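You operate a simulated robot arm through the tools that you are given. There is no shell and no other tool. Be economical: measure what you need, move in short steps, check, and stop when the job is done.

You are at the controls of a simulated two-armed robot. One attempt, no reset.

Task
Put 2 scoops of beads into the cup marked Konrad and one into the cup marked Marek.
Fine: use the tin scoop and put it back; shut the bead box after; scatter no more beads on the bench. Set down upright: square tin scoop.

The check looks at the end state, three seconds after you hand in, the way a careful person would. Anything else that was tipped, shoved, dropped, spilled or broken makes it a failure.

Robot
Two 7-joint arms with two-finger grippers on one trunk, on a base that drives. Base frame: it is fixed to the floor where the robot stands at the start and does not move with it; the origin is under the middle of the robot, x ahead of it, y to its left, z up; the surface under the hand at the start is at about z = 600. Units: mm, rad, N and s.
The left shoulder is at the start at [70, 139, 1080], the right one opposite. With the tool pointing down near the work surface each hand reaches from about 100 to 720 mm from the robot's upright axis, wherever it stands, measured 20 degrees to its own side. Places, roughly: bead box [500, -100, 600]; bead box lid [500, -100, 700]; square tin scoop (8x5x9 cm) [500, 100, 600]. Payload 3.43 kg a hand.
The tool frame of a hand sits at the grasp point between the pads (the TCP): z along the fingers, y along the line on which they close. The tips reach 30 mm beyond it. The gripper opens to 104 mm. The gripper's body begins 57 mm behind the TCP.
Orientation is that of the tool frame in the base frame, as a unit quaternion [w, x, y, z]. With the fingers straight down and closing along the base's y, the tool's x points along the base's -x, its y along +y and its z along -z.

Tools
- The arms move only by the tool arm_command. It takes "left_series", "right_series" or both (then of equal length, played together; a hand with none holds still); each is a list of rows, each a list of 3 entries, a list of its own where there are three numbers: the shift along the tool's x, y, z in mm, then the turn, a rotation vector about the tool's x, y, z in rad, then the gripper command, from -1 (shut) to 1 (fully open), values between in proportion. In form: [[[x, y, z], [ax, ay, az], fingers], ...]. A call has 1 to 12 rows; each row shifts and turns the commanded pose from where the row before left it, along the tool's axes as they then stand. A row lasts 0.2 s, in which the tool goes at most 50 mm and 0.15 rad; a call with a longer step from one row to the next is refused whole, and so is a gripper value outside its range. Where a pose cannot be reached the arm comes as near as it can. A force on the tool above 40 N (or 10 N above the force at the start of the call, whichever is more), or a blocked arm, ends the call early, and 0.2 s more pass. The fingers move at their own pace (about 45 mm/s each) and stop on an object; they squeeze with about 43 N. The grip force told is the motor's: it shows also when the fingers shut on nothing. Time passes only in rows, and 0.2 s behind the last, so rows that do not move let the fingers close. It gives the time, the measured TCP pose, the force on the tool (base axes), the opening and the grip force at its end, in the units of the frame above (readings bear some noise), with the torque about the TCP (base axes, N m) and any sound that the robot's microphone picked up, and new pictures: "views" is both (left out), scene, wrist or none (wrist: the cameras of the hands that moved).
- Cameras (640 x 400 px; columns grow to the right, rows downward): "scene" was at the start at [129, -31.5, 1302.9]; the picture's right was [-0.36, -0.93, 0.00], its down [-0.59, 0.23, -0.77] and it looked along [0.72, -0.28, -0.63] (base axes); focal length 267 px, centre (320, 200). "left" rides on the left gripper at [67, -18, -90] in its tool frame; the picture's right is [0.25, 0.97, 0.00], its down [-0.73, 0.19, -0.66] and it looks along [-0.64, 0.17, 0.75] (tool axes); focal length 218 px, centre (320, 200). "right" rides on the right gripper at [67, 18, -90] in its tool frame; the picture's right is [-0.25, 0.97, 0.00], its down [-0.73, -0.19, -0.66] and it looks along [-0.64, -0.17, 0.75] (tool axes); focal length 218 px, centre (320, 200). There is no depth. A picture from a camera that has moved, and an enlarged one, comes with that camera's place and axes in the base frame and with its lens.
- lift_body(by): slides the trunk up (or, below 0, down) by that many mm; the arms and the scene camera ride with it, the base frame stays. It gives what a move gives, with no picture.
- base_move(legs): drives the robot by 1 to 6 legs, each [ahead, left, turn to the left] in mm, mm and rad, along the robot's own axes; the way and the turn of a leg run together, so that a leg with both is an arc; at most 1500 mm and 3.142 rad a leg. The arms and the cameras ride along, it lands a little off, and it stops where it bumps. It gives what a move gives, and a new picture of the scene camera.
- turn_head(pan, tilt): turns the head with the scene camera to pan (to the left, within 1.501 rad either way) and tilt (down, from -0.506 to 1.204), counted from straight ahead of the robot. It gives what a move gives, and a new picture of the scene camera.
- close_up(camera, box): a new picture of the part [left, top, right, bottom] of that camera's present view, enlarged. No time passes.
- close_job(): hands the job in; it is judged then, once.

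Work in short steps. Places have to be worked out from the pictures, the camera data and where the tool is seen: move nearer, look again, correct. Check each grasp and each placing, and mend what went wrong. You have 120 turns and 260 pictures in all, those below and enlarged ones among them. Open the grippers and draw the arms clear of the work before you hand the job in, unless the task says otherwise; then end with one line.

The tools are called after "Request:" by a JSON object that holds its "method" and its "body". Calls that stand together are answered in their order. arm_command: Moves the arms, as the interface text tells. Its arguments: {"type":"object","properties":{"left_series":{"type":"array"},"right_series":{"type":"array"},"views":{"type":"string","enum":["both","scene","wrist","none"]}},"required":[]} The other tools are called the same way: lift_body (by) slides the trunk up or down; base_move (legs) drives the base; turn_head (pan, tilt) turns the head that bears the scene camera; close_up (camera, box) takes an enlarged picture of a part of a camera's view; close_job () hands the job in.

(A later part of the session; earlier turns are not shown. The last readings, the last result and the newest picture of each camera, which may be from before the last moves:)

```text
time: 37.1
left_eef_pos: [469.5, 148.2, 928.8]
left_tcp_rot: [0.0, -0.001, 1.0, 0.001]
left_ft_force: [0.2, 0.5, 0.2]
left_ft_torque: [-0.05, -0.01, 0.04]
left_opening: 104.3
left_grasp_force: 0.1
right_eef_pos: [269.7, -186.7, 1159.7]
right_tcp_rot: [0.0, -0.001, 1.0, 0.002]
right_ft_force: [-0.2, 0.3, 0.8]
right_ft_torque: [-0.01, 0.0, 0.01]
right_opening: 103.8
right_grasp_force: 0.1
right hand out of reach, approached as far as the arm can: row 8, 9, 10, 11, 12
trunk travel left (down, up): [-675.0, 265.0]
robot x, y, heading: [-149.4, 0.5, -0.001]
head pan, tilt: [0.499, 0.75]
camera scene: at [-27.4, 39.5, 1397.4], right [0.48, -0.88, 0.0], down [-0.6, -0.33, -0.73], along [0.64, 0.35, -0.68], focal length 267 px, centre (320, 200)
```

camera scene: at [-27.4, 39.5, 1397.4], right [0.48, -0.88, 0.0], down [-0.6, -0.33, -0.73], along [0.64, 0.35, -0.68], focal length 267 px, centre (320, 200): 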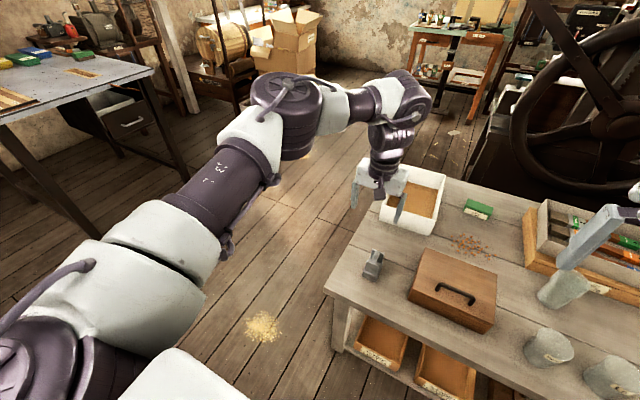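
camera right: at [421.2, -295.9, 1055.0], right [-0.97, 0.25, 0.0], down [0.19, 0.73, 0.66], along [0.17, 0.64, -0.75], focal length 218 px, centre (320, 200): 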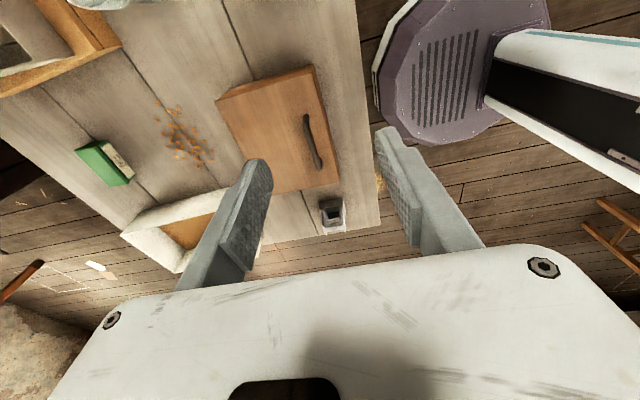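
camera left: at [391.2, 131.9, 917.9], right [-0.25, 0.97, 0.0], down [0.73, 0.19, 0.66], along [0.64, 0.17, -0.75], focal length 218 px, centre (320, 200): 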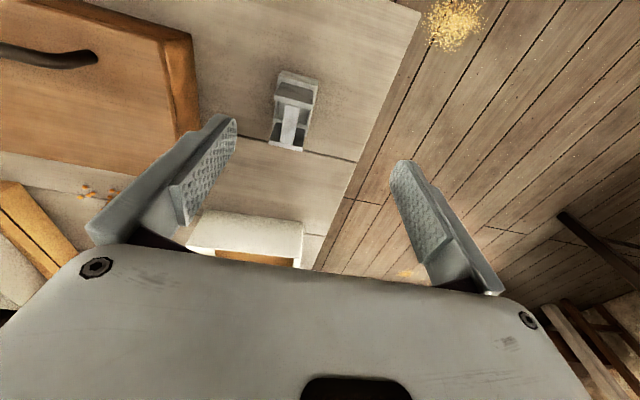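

The right arm worked best with a -90° yaw and the hand about 250 mm below its shoulder. I'll turn it to that yaw and raise the left hand clear, then lower the trunk to match.

Request:
{"method": "arm_command", "body": {"left_series": [[[0, 0, -15], [0, 0, 0], 1], [[0, 0, -15], [0, 0, 0], 1], [[0, 0, -15], [0, 0, 0], 1], [[0, 0, -15], [0, 0, 0], 1], [[0, 0, -15], [0, 0, 0], 1], [[0, 0, -15], [0, 0, 0], 1], [[0, 0, -15], [0, 0, 0], 1], [[0, 0, -15], [0, 0, 0], 1], [[0, 0, 0], [0, 0, 0], 1], [[0, 0, 0], [0, 0, 0], 1], [[0, 0, 0], [0, 0, 0], 1], [[0, 0, 0], [0, 0, 0], 1]], "right_series": [[[0, -20, 0], [0, 0, 0], 1], [[0, 0, 0], [0, 0, -0.1428], 1], [[0, 0, 0], [0, 0, -0.1428], 1], [[0, 0, 0], [0, 0, -0.1428], 1], [[0, 0, 0], [0, 0, -0.1428], 1], [[0, 0, 0], [0, 0, -0.1428], 1], [[0, 0, 0], [0, 0, -0.1428], 1], [[0, 0, 0], [0, 0, -0.1428], 1], [[0, 0, 0], [0, 0, -0.1428], 1], [[0, 0, 0], [0, 0, -0.1428], 1], [[0, 0, 0], [0, 0, -0.1428], 1], [[0, 0, 0], [0, 0, -0.1428], 1]], "views": "none"}}

Request:
{"method": "lift_body", "body": {"by": -240}}

Request:
{"method": "arm_command", "body": {"right_series": [[[20, 0, 30], [0, 0, 0], 1], [[20, 0, 30], [0, 0, 0], 1], [[20, -20, 30], [0, 0, 0], 1], [[0, -30, 0], [0, 0, 0], 1], [[0, -30, 0], [0, 0, 0], 1]], "views": "none"}}

```text
time: 39.8
left_eef_pos: [469.3, 148.8, 1048.8]
left_tcp_rot: [0.0, -0.001, 1.0, 0.0]
left_ft_force: [-0.3, -0.4, 0.4]
left_ft_torque: [-0.01, 0.02, 0.0]
left_opening: 104.0
left_grasp_force: 0.1
right_eef_pos: [269.4, -206.1, 1159.1]
right_tcp_rot: [-0.002, 0.708, -0.706, -0.001]
right_ft_force: [0.5, -0.7, -0.6]
right_ft_torque: [-0.02, 0.01, -0.02]
right_opening: 103.9
right_grasp_force: 0.0
trunk travel left (down, up): [-675.0, 265.0]
robot x, y, heading: [-147.7, 1.4, -0.0]
head pan, tilt: [0.499, 0.75]
```

```text
time: 42.2
left_eef_pos: [468.5, 149.3, 809.4]
left_tcp_rot: [0.0, -0.001, 1.0, -0.001]
left_ft_force: [0.2, -0.4, -0.6]
left_ft_torque: [-0.03, -0.04, 0.0]
left_opening: 104.3
left_grasp_force: 0.2
right_eef_pos: [269.4, -205.9, 920.4]
right_tcp_rot: [0.002, -0.707, 0.707, 0.001]
right_ft_force: [0.1, 0.1, 0.0]
right_ft_torque: [-0.01, 0.0, -0.03]
right_opening: 103.9
right_grasp_force: 0.0
trunk travel left (down, up): [-435.0, 505.0]
robot x, y, heading: [-145.8, -2.7, -0.003]
head pan, tilt: [0.499, 0.75]
```

```text
time: 43.5
left_eef_pos: [470.2, 147.9, 807.3]
left_tcp_rot: [-0.001, 0.0, 1.0, 0.0]
left_ft_force: [-0.4, -0.5, 0.7]
left_ft_torque: [0.01, 0.01, 0.01]
left_opening: 104.0
left_grasp_force: 0.1
right_eef_pos: [351.3, -265.6, 828.1]
right_tcp_rot: [-0.001, 0.708, -0.707, -0.001]
right_ft_force: [1.3, -0.6, -0.6]
right_ft_torque: [0.02, 0.01, 0.01]
right_opening: 103.8
right_grasp_force: 0.0
trunk travel left (down, up): [-435.0, 505.0]
robot x, y, heading: [-149.9, -1.2, 0.0]
head pan, tilt: [0.499, 0.75]
```

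Both arms are free here. I'll drive the base forward-left to bring the right hand above the handle.

Request:
{"method": "base_move", "body": {"legs": [[133, 149, 0]]}}

Request:
{"method": "turn_head", "body": {"pan": -0.5, "tilt": 0.75}}

Request:
{"method": "close_up", "body": {"camera": "right", "box": [160, 60, 480, 260]}}

```text
time: 45.0
left_eef_pos: [602.6, 297.1, 808.1]
left_tcp_rot: [0.0, 0.0, 1.0, 0.0]
left_ft_force: [0.2, 0.1, 0.6]
left_ft_torque: [-0.03, 0.0, -0.02]
left_opening: 103.9
left_grasp_force: 0.0
right_eef_pos: [482.4, -116.7, 829.0]
right_tcp_rot: [0.001, -0.707, 0.707, 0.001]
right_ft_force: [1.4, 0.2, 0.9]
right_ft_torque: [0.03, 0.01, -0.04]
right_opening: 104.0
right_grasp_force: 0.0
trunk travel left (down, up): [-435.0, 505.0]
robot x, y, heading: [-18.1, 149.2, -0.004]
head pan, tilt: [0.499, 0.75]
camera scene: at [106.0, 188.8, 1157.4], right [0.48, -0.88, 0.0], down [-0.6, -0.33, -0.73], along [0.64, 0.35, -0.68], focal length 267 px, centre (320, 200)
```

scene: 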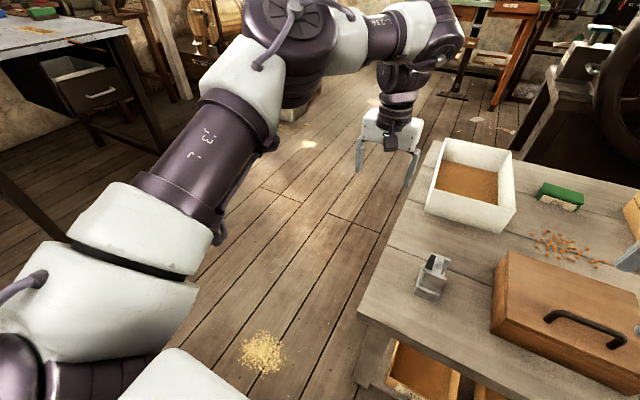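

```text
time: 46.3
left_eef_pos: [602.2, 296.0, 809.6]
left_tcp_rot: [0.0, 0.0, 1.0, 0.0]
left_ft_force: [0.8, -0.1, -0.2]
left_ft_torque: [0.01, 0.04, -0.01]
left_opening: 104.2
left_grasp_force: 0.1
right_eef_pos: [481.7, -117.7, 828.9]
right_tcp_rot: [0.002, -0.707, 0.707, 0.0]
right_ft_force: [-0.3, 0.0, 0.6]
right_ft_torque: [-0.03, -0.03, -0.03]
right_opening: 104.0
right_grasp_force: 0.0
trunk travel left (down, up): [-435.0, 505.0]
robot x, y, heading: [-13.7, 148.6, -0.001]
head pan, tilt: [-0.499, 0.75]
camera scene: at [105.5, 109.0, 1157.4], right [-0.48, -0.88, 0.0], down [-0.6, 0.33, -0.73], along [0.64, -0.35, -0.68], focal length 267 px, centre (320, 200)
```

scene: 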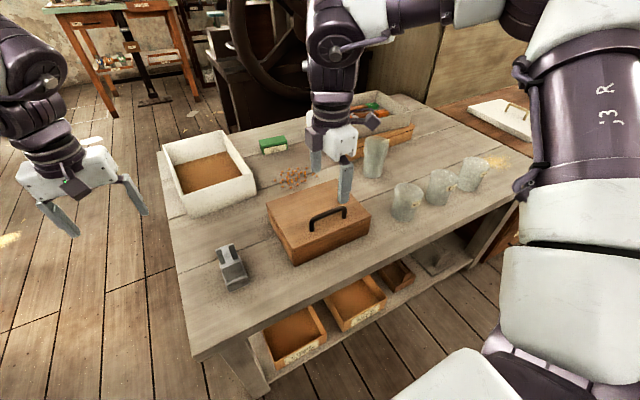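

```text
2.00 times, centred on (320, 160) of right
camera zoom: at [465.2, -184.9, 917.9], right [-0.97, 0.25, 0.0], down [0.19, 0.73, 0.66], along [0.17, 0.64, -0.75], focal length 436 px, centre (320, 280)
```

zoom: 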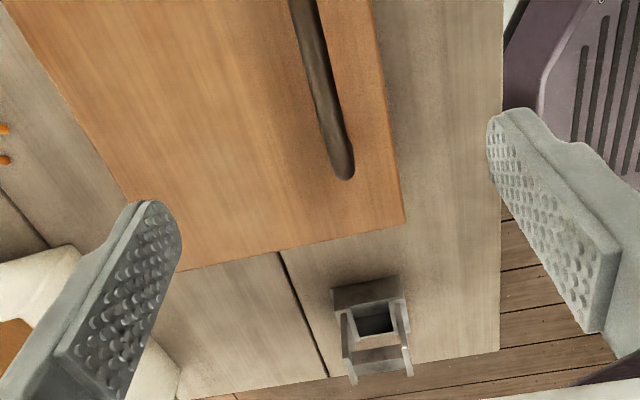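

The handle line comes out at x≈481.5, matching the TCP. Lower to just around the handle with partly open fingers.

Request:
{"method": "arm_command", "body": {"right_series": [[[0, 0, 35], [0, 0, 0], 0.2], [[0, 0, 35], [0, 0, 0], 0.0], [[0, 0, 30], [0, 0, 0], 0.0], [[0, 0, 22], [0, 0, 0], 0.0]], "views": "both"}}

Request:
{"method": "close_up", "body": {"camera": "scene", "box": [250, 160, 410, 260]}}

```text
time: 47.3
left_eef_pos: [603.6, 295.4, 810.0]
left_tcp_rot: [0.0, 0.0, 1.0, 0.0]
left_ft_force: [-0.1, 0.0, 0.3]
left_ft_torque: [0.02, -0.01, -0.02]
left_opening: 104.0
left_grasp_force: 0.1
right_eef_pos: [483.1, -117.2, 706.4]
right_tcp_rot: [0.003, -0.706, 0.708, 0.001]
right_ft_force: [0.0, 0.7, -1.2]
right_ft_torque: [0.02, -0.02, 0.0]
right_opening: 51.9
right_grasp_force: 0.1
trunk travel left (down, up): [-435.0, 505.0]
robot x, y, heading: [-19.0, 146.7, 0.002]
head pan, tilt: [-0.499, 0.75]
camera scene: at [106.0, 108.7, 1157.4], right [-0.48, -0.88, 0.0], down [-0.6, 0.33, -0.73], along [0.64, -0.35, -0.68], focal length 267 px, centre (320, 200)
camera right: at [465.8, -184.7, 795.4], right [-0.97, 0.26, 0.0], down [0.19, 0.73, 0.66], along [0.17, 0.64, -0.75], focal length 218 px, centre (320, 200)
```

scene: 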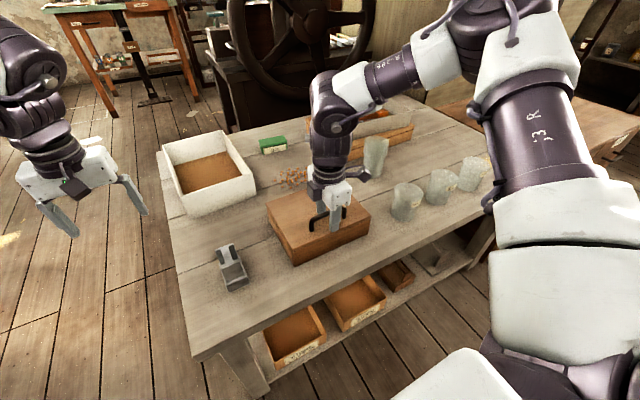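
right: 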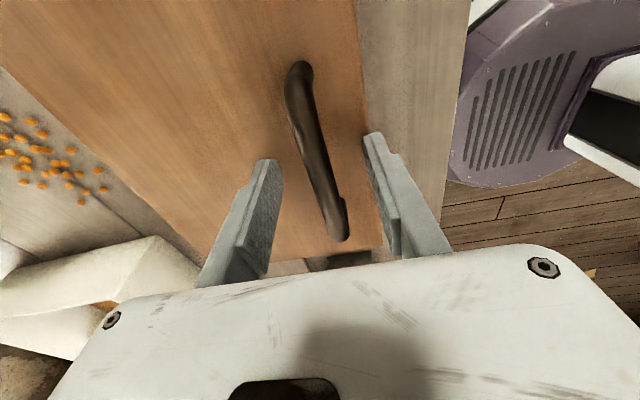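

```text
4.00 times, centred on (330, 210) of scene
camera zoom: at [106.0, 108.7, 1157.4], right [-0.48, -0.88, 0.0], down [-0.6, 0.33, -0.73], along [0.64, -0.35, -0.68], focal length 1066 px, centre (280, 160)
```

zoom: 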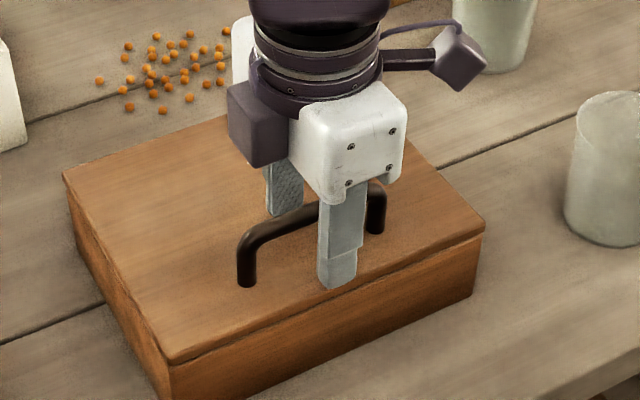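

The fingers straddle the handle. Close on it.

Request:
{"method": "arm_command", "body": {"right_series": [[[0, 0, 5], [0, 0, 0], 0.0], [[0, 0, 0], [0, 0, 0], -0.5], [[0, 0, 0], [0, 0, 0], -1], [[0, 0, 0], [0, 0, 0], -1], [[0, 0, 0], [0, 0, 0], -1]], "views": "none"}}

Request:
{"method": "arm_command", "body": {"right_series": [[[0, 0, -6], [0, 0, 0], -1], [[0, 0, -6], [0, 0, 0], -1], [[0, 0, 0], [0, 0, 0], -1]], "views": "scene"}}

Request:
{"method": "close_up", "body": {"camera": "scene", "box": [250, 160, 410, 260]}}

```text
time: 48.5
left_eef_pos: [600.6, 296.5, 810.1]
left_tcp_rot: [0.0, -0.001, 1.0, 0.0]
left_ft_force: [0.6, 0.0, 0.2]
left_ft_torque: [-0.01, 0.0, 0.01]
left_opening: 103.9
left_grasp_force: 0.0
right_eef_pos: [480.8, -115.9, 701.4]
right_tcp_rot: [0.001, -0.707, 0.707, 0.001]
right_ft_force: [-10.8, 1.2, 1.8]
right_ft_torque: [0.08, 0.04, 0.09]
right_opening: 11.6
right_grasp_force: 41.7
trunk travel left (down, up): [-435.0, 505.0]
robot x, y, heading: [-15.4, 149.0, -0.001]
head pan, tilt: [-0.499, 0.75]
```

```text
time: 49.3
left_eef_pos: [603.0, 296.5, 807.9]
left_tcp_rot: [-0.001, 0.0, 1.0, 0.0]
left_ft_force: [0.0, -0.3, -0.6]
left_ft_torque: [-0.02, 0.01, -0.02]
left_opening: 103.9
left_grasp_force: 0.1
right_eef_pos: [484.0, -117.0, 713.8]
right_tcp_rot: [0.001, -0.706, 0.708, 0.0]
right_ft_force: [6.8, -0.4, -4.1]
right_ft_torque: [-0.27, 0.02, 0.05]
right_opening: 11.5
right_grasp_force: 44.6
trunk travel left (down, up): [-435.0, 505.0]
robot x, y, heading: [-19.1, 148.8, -0.002]
head pan, tilt: [-0.499, 0.75]
camera scene: at [107.1, 108.7, 1157.2], right [-0.48, -0.88, 0.0], down [-0.6, 0.33, -0.73], along [0.64, -0.35, -0.68], focal length 267 px, centre (320, 200)
```

scene: 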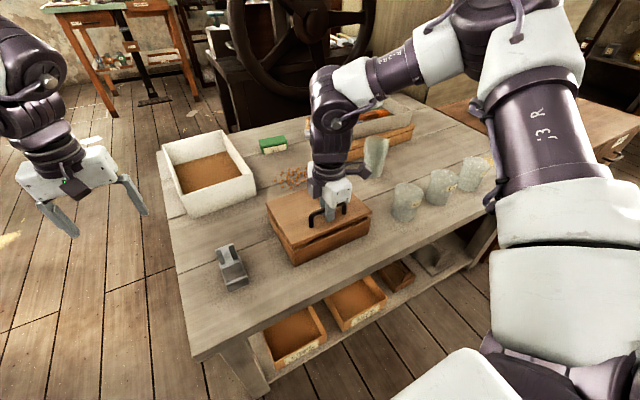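

```text
4.00 times, centred on (330, 210) of scene
camera zoom: at [107.1, 108.7, 1157.2], right [-0.48, -0.88, 0.0], down [-0.6, 0.33, -0.73], along [0.64, -0.35, -0.68], focal length 1066 px, centre (280, 160)
```

zoom: 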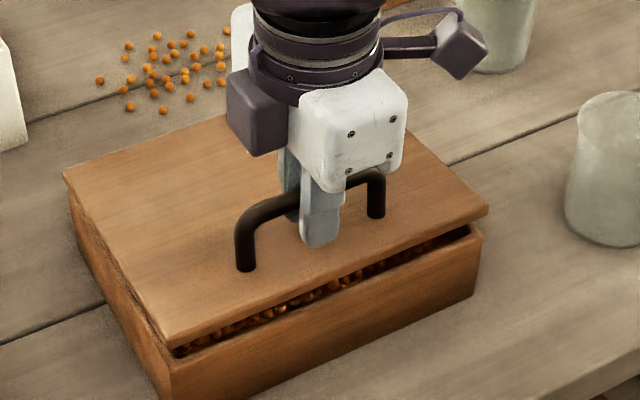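

The front edge lifted while the back stayed down, so the lid is probably hinged at the back; beads are visible just below the rim. I'll lift a bit more along the hinge arc and check.

Request:
{"method": "arm_command", "body": {"right_series": [[[0, -3, -10], [0, 0, 0], -1], [[0, -4, -10], [0, 0, 0], -1], [[0, -5, -9], [0, 0, 0], -1], [[0, -6, -8.5], [0, 0, 0], -1]], "views": "both"}}

Request:
{"method": "close_up", "body": {"camera": "scene", "box": [230, 140, 422, 260]}}

```text
time: 50.3
left_eef_pos: [605.2, 295.5, 806.4]
left_tcp_rot: [-0.003, 0.0, 1.0, 0.0]
left_ft_force: [0.5, -0.3, -0.2]
left_ft_torque: [0.03, -0.01, 0.01]
left_opening: 103.8
left_grasp_force: 0.0
right_eef_pos: [503.6, -116.7, 749.3]
right_tcp_rot: [0.001, -0.706, 0.708, 0.002]
right_ft_force: [18.4, -0.1, -15.1]
right_ft_torque: [-0.29, 0.11, -0.19]
right_opening: 11.4
right_grasp_force: 44.6
trunk travel left (down, up): [-435.0, 505.0]
robot x, y, heading: [-14.9, 147.9, -0.001]
head pan, tilt: [-0.499, 0.75]
camera scene: at [110.0, 108.2, 1156.8], right [-0.48, -0.88, 0.0], down [-0.6, 0.33, -0.73], along [0.64, -0.35, -0.69], focal length 267 px, centre (320, 200)
camera right: at [487.0, -184.7, 838.0], right [-0.97, 0.26, 0.0], down [0.19, 0.73, 0.66], along [0.17, 0.64, -0.75], focal length 218 px, centre (320, 200)
```

scene: 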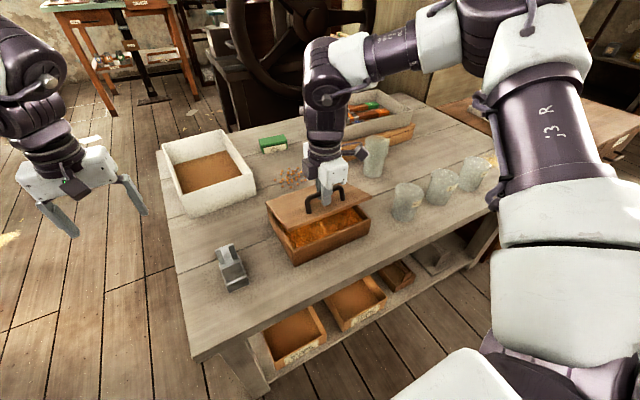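
right: 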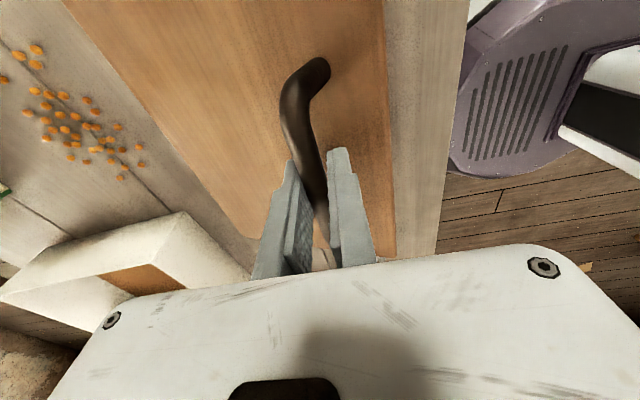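

```text
3.33 times, centred on (326, 200) of scene
camera zoom: at [110.0, 108.2, 1156.8], right [-0.48, -0.88, 0.0], down [-0.6, 0.33, -0.73], along [0.64, -0.35, -0.69], focal length 889 px, centre (300, 200)
```

zoom: 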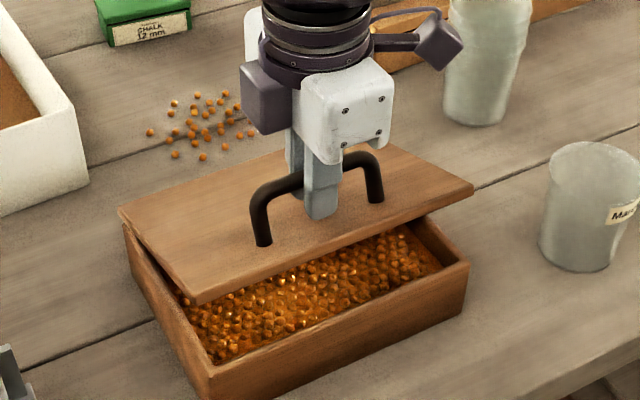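

The lid is hinged at the back edge and pivots in the grip, with moderate forces pulling toward the hinge. I'll continue the arc with a slightly smaller radius.

Request:
{"method": "arm_command", "body": {"right_series": [[[0, -9, -4], [0, 0, 0], -1], [[0, -9, -10], [0, 0, 0], -1], [[0, -9, -9], [0, 0, 0], -1], [[0, -10, -8], [0, 0, 0], -1], [[0, -10, -6.5], [0, 0, 0], -1], [[0, -10, -5], [0, 0, 0], -1]], "views": "scene"}}

Request:
{"method": "close_up", "body": {"camera": "scene", "box": [230, 140, 422, 260]}}

```text
time: 51.7
left_eef_pos: [604.2, 300.0, 807.0]
left_tcp_rot: [-0.001, -0.001, 1.0, -0.002]
left_ft_force: [0.4, 0.3, -0.9]
left_ft_torque: [0.0, 0.02, -0.01]
left_opening: 103.8
left_grasp_force: 0.0
right_eef_pos: [547.8, -115.8, 790.3]
right_tcp_rot: [-0.005, 0.709, -0.705, -0.001]
right_ft_force: [5.4, 28.9, -10.6]
right_ft_torque: [0.03, 0.08, -0.75]
right_opening: 11.3
right_grasp_force: 45.0
right hand out of reach, approached as far as the arm can: row 5, 6
trunk travel left (down, up): [-435.0, 505.0]
robot x, y, heading: [-17.9, 146.9, -0.002]
head pan, tilt: [-0.499, 0.75]
camera scene: at [107.6, 113.2, 1157.2], right [-0.48, -0.88, 0.0], down [-0.6, 0.32, -0.73], along [0.64, -0.35, -0.68], focal length 267 px, centre (320, 200)
```

scene: 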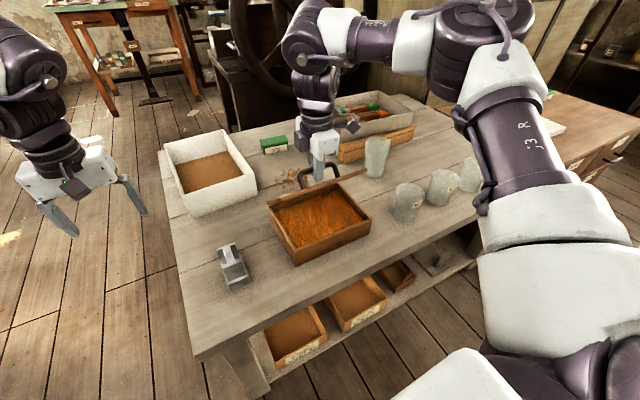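

```text
3.33 times, centred on (326, 200) of scene
camera zoom: at [107.6, 113.2, 1157.2], right [-0.48, -0.88, 0.0], down [-0.6, 0.32, -0.73], along [0.64, -0.35, -0.68], focal length 889 px, centre (300, 200)
```

zoom: 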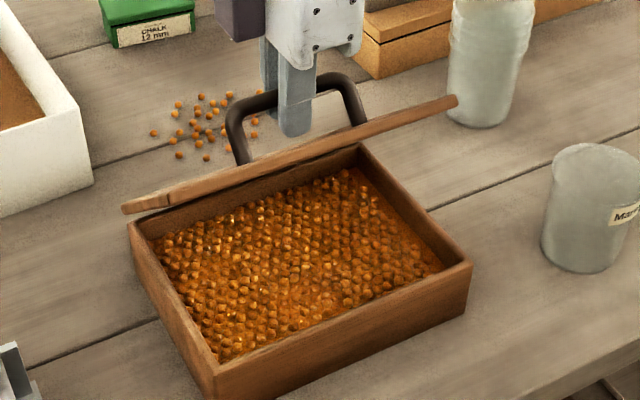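

The lid is about half open and the arm has reached its forward limit. I'll advance the base in small steps to carry the lid on along its arc.

Request:
{"method": "base_move", "body": {"legs": [[25, 0, 0]]}}

Request:
{"method": "arm_command", "body": {"right_series": [[[0, 0, -3], [0, 0, 0], -1], [[0, 0, -3], [0, 0, 0], -1]], "views": "none"}}

```text
time: 52.6
left_eef_pos: [623.6, 297.3, 809.9]
left_tcp_rot: [0.002, 0.0, 1.0, 0.0]
left_ft_force: [-0.1, 0.3, -0.1]
left_ft_torque: [-0.02, -0.01, 0.0]
left_opening: 104.1
left_grasp_force: 0.0
right_eef_pos: [567.0, -118.7, 799.0]
right_tcp_rot: [0.012, -0.707, 0.707, 0.001]
right_ft_force: [-4.3, 4.7, 11.9]
right_ft_torque: [-0.78, -0.01, -0.6]
right_opening: 11.2
right_grasp_force: 45.4
trunk travel left (down, up): [-435.0, 505.0]
robot x, y, heading: [7.0, 148.6, -0.001]
head pan, tilt: [-0.499, 0.75]
stopped in leg 1: the force on the tool passed its limit at 44 N (the readings are from after the stop); the commanded pose is now the measured one
camera scene: at [126.1, 110.9, 1157.7], right [-0.48, -0.88, 0.0], down [-0.6, 0.33, -0.73], along [0.64, -0.35, -0.68], focal length 267 px, centre (320, 200)
```

scene: 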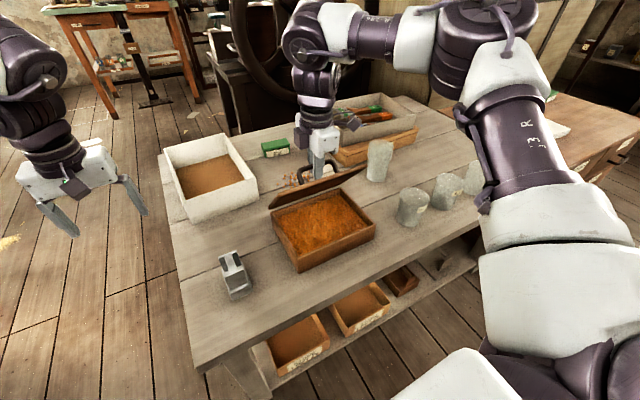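

```text
time: 53.2
left_eef_pos: [625.5, 299.0, 806.5]
left_tcp_rot: [-0.001, 0.0, 1.0, -0.001]
left_ft_force: [0.2, -0.1, 0.7]
left_ft_torque: [0.02, 0.02, 0.01]
left_opening: 104.1
left_grasp_force: 0.1
right_eef_pos: [569.2, -118.8, 800.7]
right_tcp_rot: [-0.01, 0.708, -0.706, -0.002]
right_ft_force: [3.3, 13.1, -12.8]
right_ft_torque: [-0.73, 0.08, -0.65]
right_opening: 11.6
right_grasp_force: 45.1
trunk travel left (down, up): [-435.0, 505.0]
robot x, y, heading: [4.9, 150.0, 0.0]
head pan, tilt: [-0.499, 0.75]
```

The hinge is at about x=632, and the lid is roughly 50° open. I'll tilt the hand so the fingertips point forward, pivoting on the bar, which brings the wrist back and gains reach.

Request:
{"method": "arm_command", "body": {"right_series": [[[0, -1, -1], [0.12, 0, 0], -1], [[0, -2, -2], [0.12, 0, 0], -1], [[0, -3, -2], [0.12, 0, 0], -1], [[0, -3, -1], [0.12, 0, 0], -1]], "views": "scene"}}

```text
time: 54.2
left_eef_pos: [628.3, 297.6, 806.7]
left_tcp_rot: [-0.001, 0.0, 1.0, 0.0]
left_ft_force: [0.1, -0.5, 0.3]
left_ft_torque: [-0.02, -0.02, 0.0]
left_opening: 104.1
left_grasp_force: 0.0
right_eef_pos: [577.6, -120.6, 807.1]
right_tcp_rot: [0.176, -0.686, 0.687, -0.164]
right_ft_force: [7.2, 15.0, -25.7]
right_ft_torque: [0.28, 0.05, -0.34]
right_opening: 11.7
right_grasp_force: 44.7
trunk travel left (down, up): [-435.0, 505.0]
robot x, y, heading: [8.0, 147.4, 0.006]
head pan, tilt: [-0.499, 0.75]
camera scene: at [132.2, 110.1, 1156.8], right [-0.48, -0.88, 0.0], down [-0.6, 0.33, -0.73], along [0.64, -0.35, -0.68], focal length 267 px, centre (320, 200)
```

scene: 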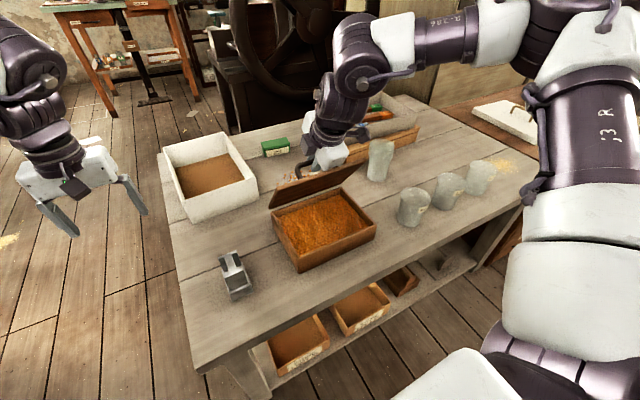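

The tilt worked and the arm has reach again. Continue the arc forward.

Request:
{"method": "arm_command", "body": {"right_series": [[[0, -10.2, 4.2], [0, 0, 0], -1], [[0, -10.2, 4.2], [0, 0, 0], -1], [[0, -8.8, 3.7], [0, 0, 0], -1], [[0, -8.8, 3.7], [0, 0, 0], -1], [[0, -8.8, 3.7], [0, 0, 0], -1], [[0, -8.8, 3.7], [0, 0, 0], -1]], "views": "scene"}}

Request:
{"method": "close_up", "body": {"camera": "scene", "box": [230, 120, 422, 240]}}

```text
time: 55.6
left_eef_pos: [626.8, 296.9, 809.6]
left_tcp_rot: [-0.001, 0.001, 1.0, -0.001]
left_ft_force: [0.2, -0.6, -0.2]
left_ft_torque: [-0.03, -0.03, 0.01]
left_opening: 103.8
left_grasp_force: 0.0
right_eef_pos: [635.7, -119.6, 815.4]
right_tcp_rot: [0.175, -0.685, 0.688, -0.166]
right_ft_force: [-1.5, 8.4, -9.9]
right_ft_torque: [-0.34, 0.11, -0.62]
right_opening: 11.5
right_grasp_force: 44.6
trunk travel left (down, up): [-435.0, 505.0]
robot x, y, heading: [4.1, 149.9, 0.001]
head pan, tilt: [-0.499, 0.75]
camera scene: at [129.2, 110.3, 1157.3], right [-0.48, -0.88, 0.0], down [-0.6, 0.33, -0.73], along [0.64, -0.35, -0.68], focal length 267 px, centre (320, 200)
```

scene: 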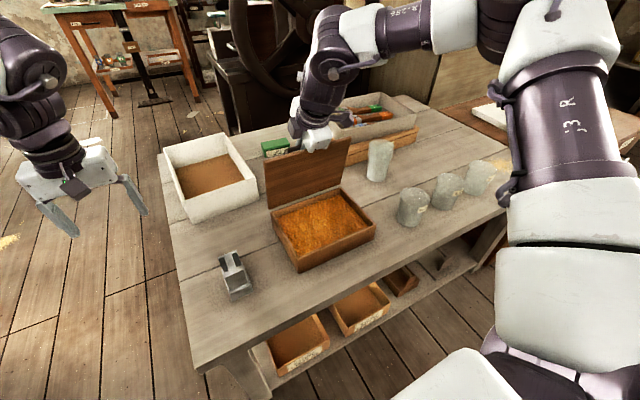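

```text
3.33 times, centred on (326, 180) of scene
camera zoom: at [129.2, 110.3, 1157.3], right [-0.48, -0.88, 0.0], down [-0.6, 0.33, -0.73], along [0.64, -0.35, -0.68], focal length 889 px, centre (300, 267)
```

zoom: 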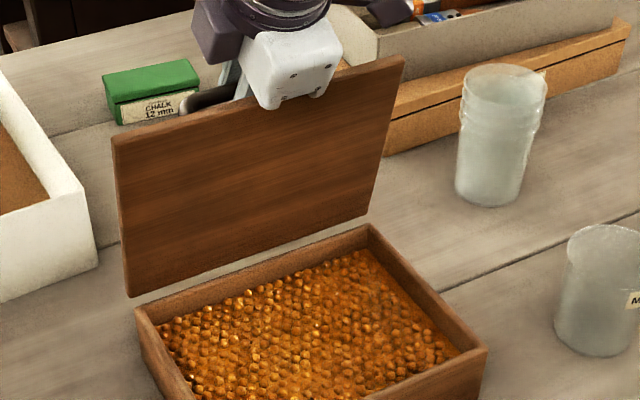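

The lid is near 77°. I'll carry it on past vertical, watching forces for a stop.

Request:
{"method": "arm_command", "body": {"right_series": [[[0, -7.75, 5.2], [0, 0, 0], -1], [[0, -7.75, 5.2], [0, 0, 0], -1], [[0, -7.75, 5.2], [0, 0, 0], -1], [[0, -7.75, 5.2], [0, 0, 0], -1], [[0, -6.2, 6.9], [0, 0, 0], -1], [[0, -6.2, 6.9], [0, 0, 0], -1]], "views": "scene"}}

Request:
{"method": "close_up", "body": {"camera": "scene", "box": [230, 110, 422, 230]}}

```text
time: 56.7
left_eef_pos: [623.3, 296.6, 811.5]
left_tcp_rot: [0.002, 0.001, 1.0, 0.0]
left_ft_force: [1.0, 0.2, -0.4]
left_ft_torque: [-0.01, 0.0, 0.03]
left_opening: 104.0
left_grasp_force: 0.0
right_eef_pos: [664.1, -119.8, 811.3]
right_tcp_rot: [-0.169, 0.688, -0.687, 0.159]
right_ft_force: [-15.4, 1.7, 16.0]
right_ft_torque: [-0.35, 3.08, -0.33]
right_opening: 11.1
right_grasp_force: 44.6
trunk travel left (down, up): [-435.0, 505.0]
robot x, y, heading: [2.8, 147.9, 0.004]
head pan, tilt: [-0.499, 0.75]
stopped in row 5 (right hand): the force on the tool passed its limit at 42 N (the readings are from after the stop); the commanded pose is now the measured one
camera scene: at [123.6, 110.6, 1158.5], right [-0.48, -0.88, 0.0], down [-0.6, 0.33, -0.73], along [0.64, -0.35, -0.68], focal length 267 px, centre (320, 200)
```

scene: 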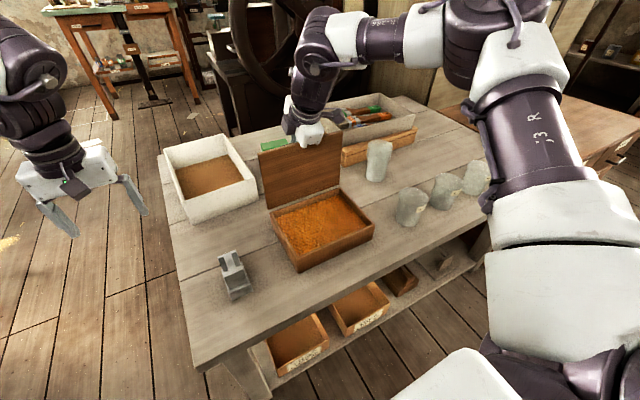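

```text
3.33 times, centred on (326, 170) of scene
camera zoom: at [123.6, 110.6, 1158.5], right [-0.48, -0.88, 0.0], down [-0.6, 0.33, -0.73], along [0.64, -0.35, -0.68], focal length 889 px, centre (300, 300)
```

zoom: 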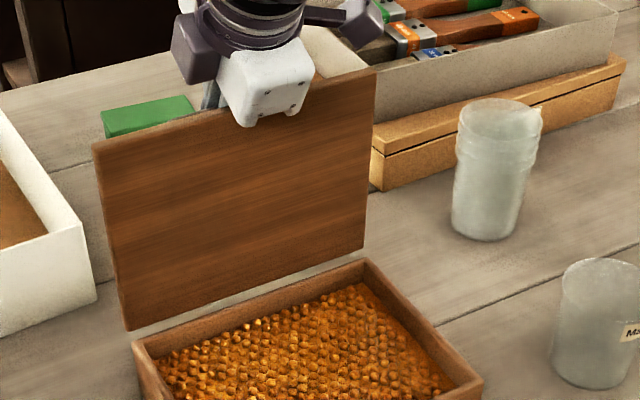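

The torque suggests the fingers are pressing on the lid's top edge. I'll reduce the hand's tilt by pivoting on the bar.

Request:
{"method": "arm_command", "body": {"right_series": [[[0, 0, 0], [-0.1, 0, 0], -1], [[0, 0, 0], [-0.1, 0, 0], -1], [[0, 0, 0], [-0.1, 0, 0], -1]], "views": "none"}}

```text
time: 57.5
left_eef_pos: [624.6, 299.5, 810.5]
left_tcp_rot: [0.0, -0.001, 1.0, 0.0]
left_ft_force: [0.4, -0.6, -0.2]
left_ft_torque: [0.05, 0.02, -0.02]
left_opening: 104.0
left_grasp_force: 0.2
right_eef_pos: [642.8, -123.1, 812.3]
right_tcp_rot: [-0.103, 0.707, -0.695, 0.077]
right_ft_force: [1.6, 10.4, 19.0]
right_ft_torque: [0.19, 0.11, -0.98]
right_opening: 11.9
right_grasp_force: 45.2
right hand out of reach, approached as far as the arm can: row 2, 3
trunk travel left (down, up): [-435.0, 505.0]
robot x, y, heading: [5.9, 150.4, 0.002]
head pan, tilt: [-0.499, 0.75]
stopped in row 3 (right hand): the force on the tool passed its limit at 44 N (the readings are from after the stop); the commanded pose is now the measured one
```

Reach is limiting, so I'll nudge the base forward 35 mm. The arc is nearly horizontal here, so this should push the lid gently.

Request:
{"method": "base_move", "body": {"legs": [[35, 0, 0]]}}

```text
time: 58.3
left_eef_pos: [661.3, 300.9, 805.4]
left_tcp_rot: [-0.002, -0.001, 1.0, -0.001]
left_ft_force: [0.5, -1.3, -0.4]
left_ft_torque: [0.0, 0.03, -0.01]
left_opening: 104.0
left_grasp_force: 0.2
right_eef_pos: [678.7, -124.2, 806.1]
right_tcp_rot: [-0.093, 0.708, -0.696, 0.074]
right_ft_force: [-7.4, 22.3, -20.1]
right_ft_torque: [0.2, 0.11, -1.06]
right_opening: 11.7
right_grasp_force: 45.4
trunk travel left (down, up): [-435.0, 505.0]
robot x, y, heading: [40.2, 150.5, 0.003]
head pan, tilt: [-0.499, 0.75]
camera scene: at [165.3, 113.0, 1156.8], right [-0.48, -0.88, 0.0], down [-0.6, 0.32, -0.73], along [0.64, -0.35, -0.68], focal length 267 px, centre (320, 200)
```

scene: 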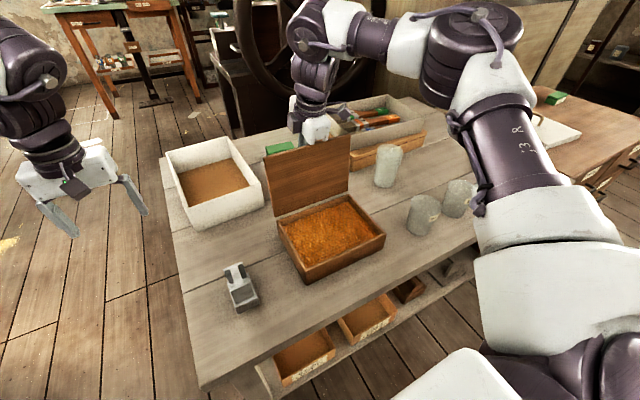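

The lid is just past vertical now. Another small nudge will see whether it leans back to a stop.

Request:
{"method": "base_move", "body": {"legs": [[22, 0, 0]]}}

Request:
{"method": "close_up", "body": {"camera": "scene", "box": [230, 110, 422, 230]}}

```text
time: 59.3
left_eef_pos: [682.2, 299.1, 808.6]
left_tcp_rot: [0.0, -0.002, 1.0, 0.0]
left_ft_force: [0.5, -0.3, 0.1]
left_ft_torque: [-0.01, -0.01, 0.0]
left_opening: 104.0
left_grasp_force: 0.0
right_eef_pos: [693.9, -124.1, 800.6]
right_tcp_rot: [-0.087, 0.708, -0.698, 0.065]
right_ft_force: [0.2, 2.8, -5.1]
right_ft_torque: [0.31, -0.19, -0.97]
right_opening: 11.5
right_grasp_force: 45.0
trunk travel left (down, up): [-435.0, 505.0]
robot x, y, heading: [64.4, 149.7, 0.003]
head pan, tilt: [-0.499, 0.75]
stopped in leg 1: the force on the tool passed its limit at 44 N (the readings are from after the stop); the commanded pose is now the measured one
camera scene: at [185.3, 111.2, 1157.7], right [-0.48, -0.88, 0.0], down [-0.6, 0.33, -0.73], along [0.64, -0.35, -0.68], focal length 267 px, centre (320, 200)
```

scene: 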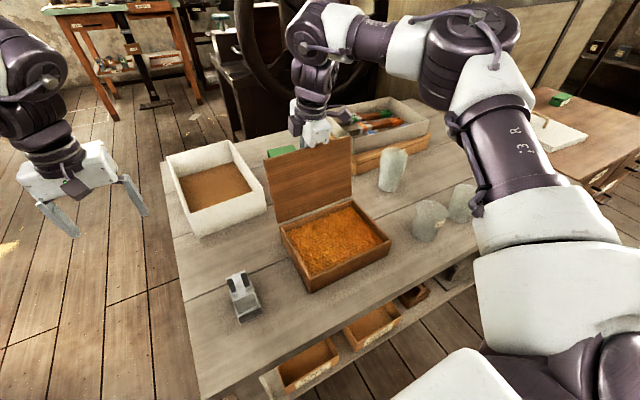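

```text
3.33 times, centred on (326, 170) of scene
camera zoom: at [185.3, 111.2, 1157.7], right [-0.48, -0.88, 0.0], down [-0.6, 0.33, -0.73], along [0.64, -0.35, -0.68], focal length 889 px, centre (300, 300)
```

zoom: 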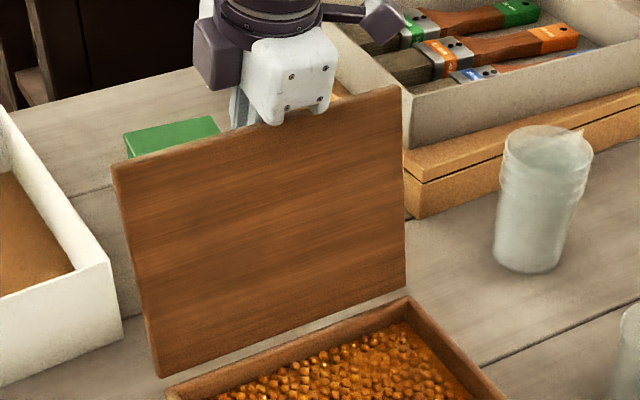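

The lid is about 8° past vertical. I'll open the fingers only slightly, keeping the bar caged, to see if it stays by itself.

Request:
{"method": "arm_command", "body": {"right_series": [[[0, 0, 0], [0, 0, 0], -0.5], [[0, 0, 0], [0, 0, 0], -0.5], [[0, 0, 0], [0, 0, 0], -0.5]], "views": "wrist"}}

Request:
{"method": "close_up", "body": {"camera": "scene", "box": [230, 110, 422, 230]}}

```text
time: 60.1
left_eef_pos: [682.2, 299.0, 809.4]
left_tcp_rot: [-0.001, 0.0, 1.0, 0.0]
left_ft_force: [-0.2, 0.5, -0.3]
left_ft_torque: [-0.01, 0.01, -0.01]
left_opening: 104.1
left_grasp_force: 0.1
right_eef_pos: [692.7, -124.5, 801.5]
right_tcp_rot: [-0.086, 0.708, -0.698, 0.065]
right_ft_force: [-0.4, 0.9, 1.0]
right_ft_torque: [-0.02, 0.02, -0.01]
right_opening: 25.6
right_grasp_force: 0.1
trunk travel left (down, up): [-435.0, 505.0]
robot x, y, heading: [64.5, 150.3, 0.002]
head pan, tilt: [-0.499, 0.75]
camera right: at [658.9, -195.3, 882.2], right [-0.95, 0.24, -0.2], down [0.03, 0.71, 0.7], along [0.31, 0.66, -0.68], focal length 218 px, centre (320, 200)
```

right: 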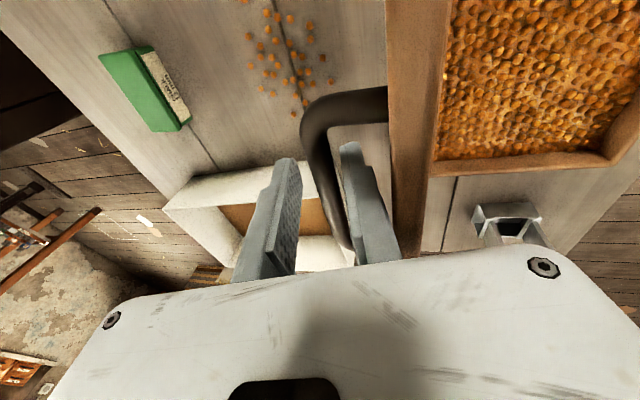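

```text
3.33 times, centred on (326, 170) of scene
camera zoom: at [185.2, 111.1, 1157.4], right [-0.48, -0.88, 0.0], down [-0.6, 0.33, -0.73], along [0.64, -0.35, -0.68], focal length 889 px, centre (300, 300)
```

zoom: 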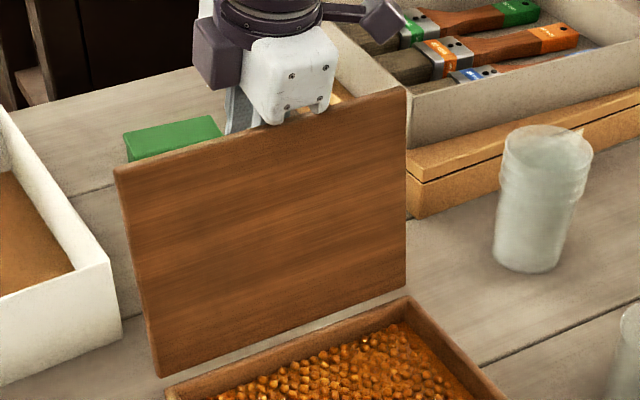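

No forces, and the lid stays open. I'll back the hand out along its own axis, then lift away.

Request:
{"method": "arm_command", "body": {"right_series": [[[0, 0, -15], [0, 0, 0], -0.5], [[0, 0, -20], [0, 0, 0], -0.5], [[0, 0, -25], [0, 0, 0], -0.5], [[0, 0, -30], [0, 0, 0], -0.5], [[0, 0, -30], [0, 0, 0], -0.5]], "views": "scene"}}

```text
time: 61.3
left_eef_pos: [680.9, 299.4, 809.2]
left_tcp_rot: [0.0, -0.002, 1.0, 0.0]
left_ft_force: [-0.2, 0.5, 0.2]
left_ft_torque: [0.0, -0.01, 0.03]
left_opening: 104.0
left_grasp_force: 0.0
right_eef_pos: [651.3, -135.1, 910.6]
right_tcp_rot: [-0.09, 0.708, -0.697, 0.066]
right_ft_force: [0.5, 0.7, -0.1]
right_ft_torque: [0.01, 0.0, -0.02]
right_opening: 26.2
right_grasp_force: 0.0
right hand out of reach, approached as far as the arm can: row 3, 4, 5
trunk travel left (down, up): [-435.0, 505.0]
robot x, y, heading: [65.3, 150.3, 0.001]
head pan, tilt: [-0.499, 0.75]
camera scene: at [184.1, 111.3, 1157.5], right [-0.48, -0.88, 0.0], down [-0.6, 0.32, -0.73], along [0.64, -0.35, -0.68], focal length 267 px, centre (320, 200)
```

scene: 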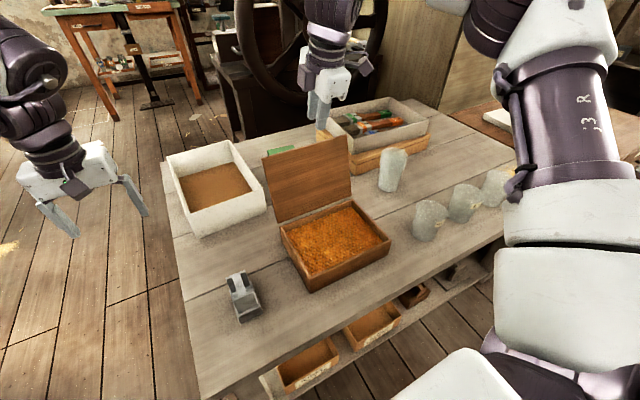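

The lid stands open on its own. I'll back the base off 93 mm and park the right arm up and to the right.

Request:
{"method": "base_move", "body": {"legs": [[-93, 0, 0]]}}

Request:
{"method": "arm_command", "body": {"right_series": [[[40, 0, -10], [0, 0, 0], -0.5], [[40, 10, -10], [0, 0, 0], -0.5], [[40, 20, -10], [0, 0, 0], -0.5], [[40, 20, -10], [0, 0, 0], -0.5], [[30, 30, -10], [0, 0, 0], -0.5], [[20, 40, -10], [0, 0, 0], -0.5], [[0, 45, 0], [0, 0, 0], -0.5], [[0, 45, 0], [0, 0, 0], -0.5], [[0, 45, 0], [0, 0, 0], -0.5], [[0, 30, 0], [0, 0, 0], -0.5], [[0, 0, 0], [0, 0, 0], -0.5]], "left_series": [[[0, 0, -5], [0.1428, 0, 0], 1], [[0, 0, 0], [0.1428, 0, 0], 1], [[0, 0, 0], [0.1428, 0, 0], 1], [[0, 0, 0], [0.1428, 0, 0], 1], [[0, 0, 0], [0.1428, 0, 0], 1], [[0, 0, 0], [0.1428, 0, 0], 1], [[0, 0, 0], [0.1428, 0, 0], 1], [[0, 0, 0], [0.1428, 0, 0], 1], [[0, 0, 0], [0.1428, 0, 0], 1], [[0, 0, 0], [0.1428, 0, 0], 1], [[0, 0, 0], [0.1428, 0, 0], 1]], "views": "scene"}}

```text
time: 62.4
left_eef_pos: [588.4, 299.0, 808.5]
left_tcp_rot: [0.0, -0.001, 1.0, -0.001]
left_ft_force: [-0.7, 0.2, -0.1]
left_ft_torque: [-0.03, -0.03, 0.03]
left_opening: 104.1
left_grasp_force: 0.1
right_eef_pos: [557.5, -134.5, 910.3]
right_tcp_rot: [-0.089, 0.707, -0.698, 0.065]
right_ft_force: [0.4, 1.4, 0.8]
right_ft_torque: [0.02, 0.05, 0.0]
right_opening: 26.0
right_grasp_force: 0.0
trunk travel left (down, up): [-435.0, 505.0]
robot x, y, heading: [-31.9, 151.1, 0.003]
head pan, tilt: [-0.499, 0.75]
camera scene: at [91.6, 110.9, 1157.5], right [-0.48, -0.88, 0.0], down [-0.6, 0.33, -0.73], along [0.64, -0.35, -0.68], focal length 267 px, centre (320, 200)
```

scene: 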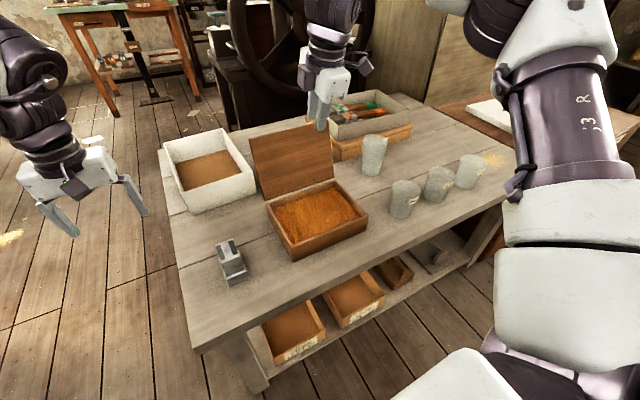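

```text
time: 64.8
left_eef_pos: [589.8, 301.5, 813.6]
left_tcp_rot: [-0.001, 0.001, -0.706, 0.708]
left_ft_force: [0.2, 0.6, -0.2]
left_ft_torque: [-0.01, 0.0, 0.0]
left_opening: 103.8
left_grasp_force: 0.2
right_eef_pos: [271.7, -350.2, 900.6]
right_tcp_rot: [-0.089, 0.708, -0.698, 0.065]
right_ft_force: [0.1, -0.1, 1.0]
right_ft_torque: [0.0, 0.01, 0.0]
right_opening: 26.1
right_grasp_force: 0.0
trunk travel left (down, up): [-435.0, 505.0]
robot x, y, heading: [-27.0, 153.6, 0.002]
head pan, tilt: [-0.499, 0.75]
camera scene: at [93.1, 111.2, 1157.4], right [-0.48, -0.88, 0.0], down [-0.6, 0.32, -0.73], along [0.64, -0.35, -0.68], focal length 267 px, centre (320, 200)
```

scene: 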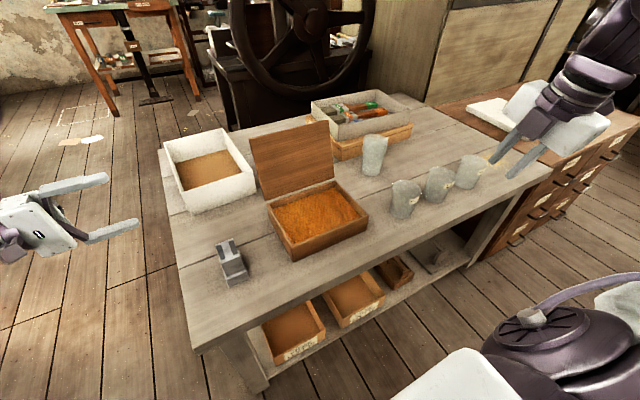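

The left hand now points along -y. I'll take close-ups of the scoop and box from here to refine positions.

Request:
{"method": "close_up", "body": {"camera": "scene", "box": [196, 230, 276, 280]}}

Request:
{"method": "close_up", "body": {"camera": "scene", "box": [240, 160, 400, 260]}}

Request:
{"method": "close_up", "body": {"camera": "scene", "box": [376, 140, 504, 220]}}

```text
8.00 times, centred on (236, 255) of scene
camera zoom: at [93.1, 111.2, 1157.4], right [-0.48, -0.88, 0.0], down [-0.6, 0.32, -0.73], along [0.64, -0.35, -0.68], focal length 2133 px, centre (992, -240)
```

zoom: 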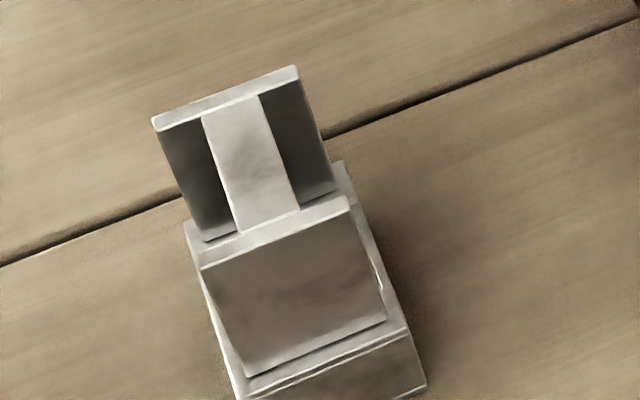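

```text
4.00 times, centred on (320, 210) of scene
camera zoom: at [93.1, 111.2, 1157.4], right [-0.48, -0.88, 0.0], down [-0.6, 0.32, -0.73], along [0.64, -0.35, -0.68], focal length 1066 px, centre (320, 160)
```

zoom: 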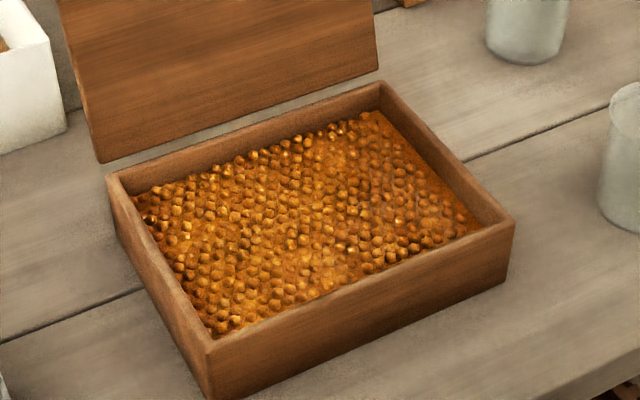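

```text
5.00 times, centred on (440, 180) of scene
camera zoom: at [93.1, 111.2, 1157.4], right [-0.48, -0.88, 0.0], down [-0.6, 0.32, -0.73], along [0.64, -0.35, -0.68], focal length 1333 px, centre (-280, 300)
```

zoom: 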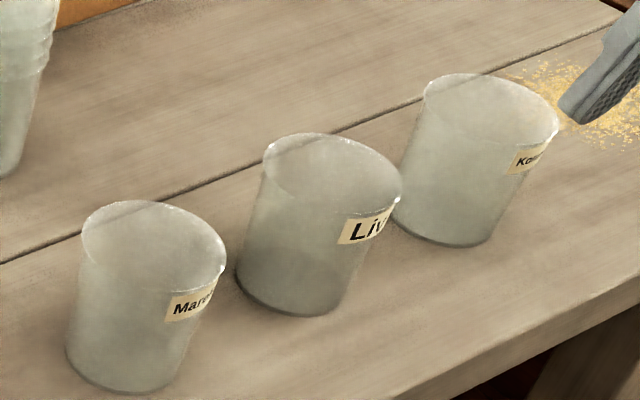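

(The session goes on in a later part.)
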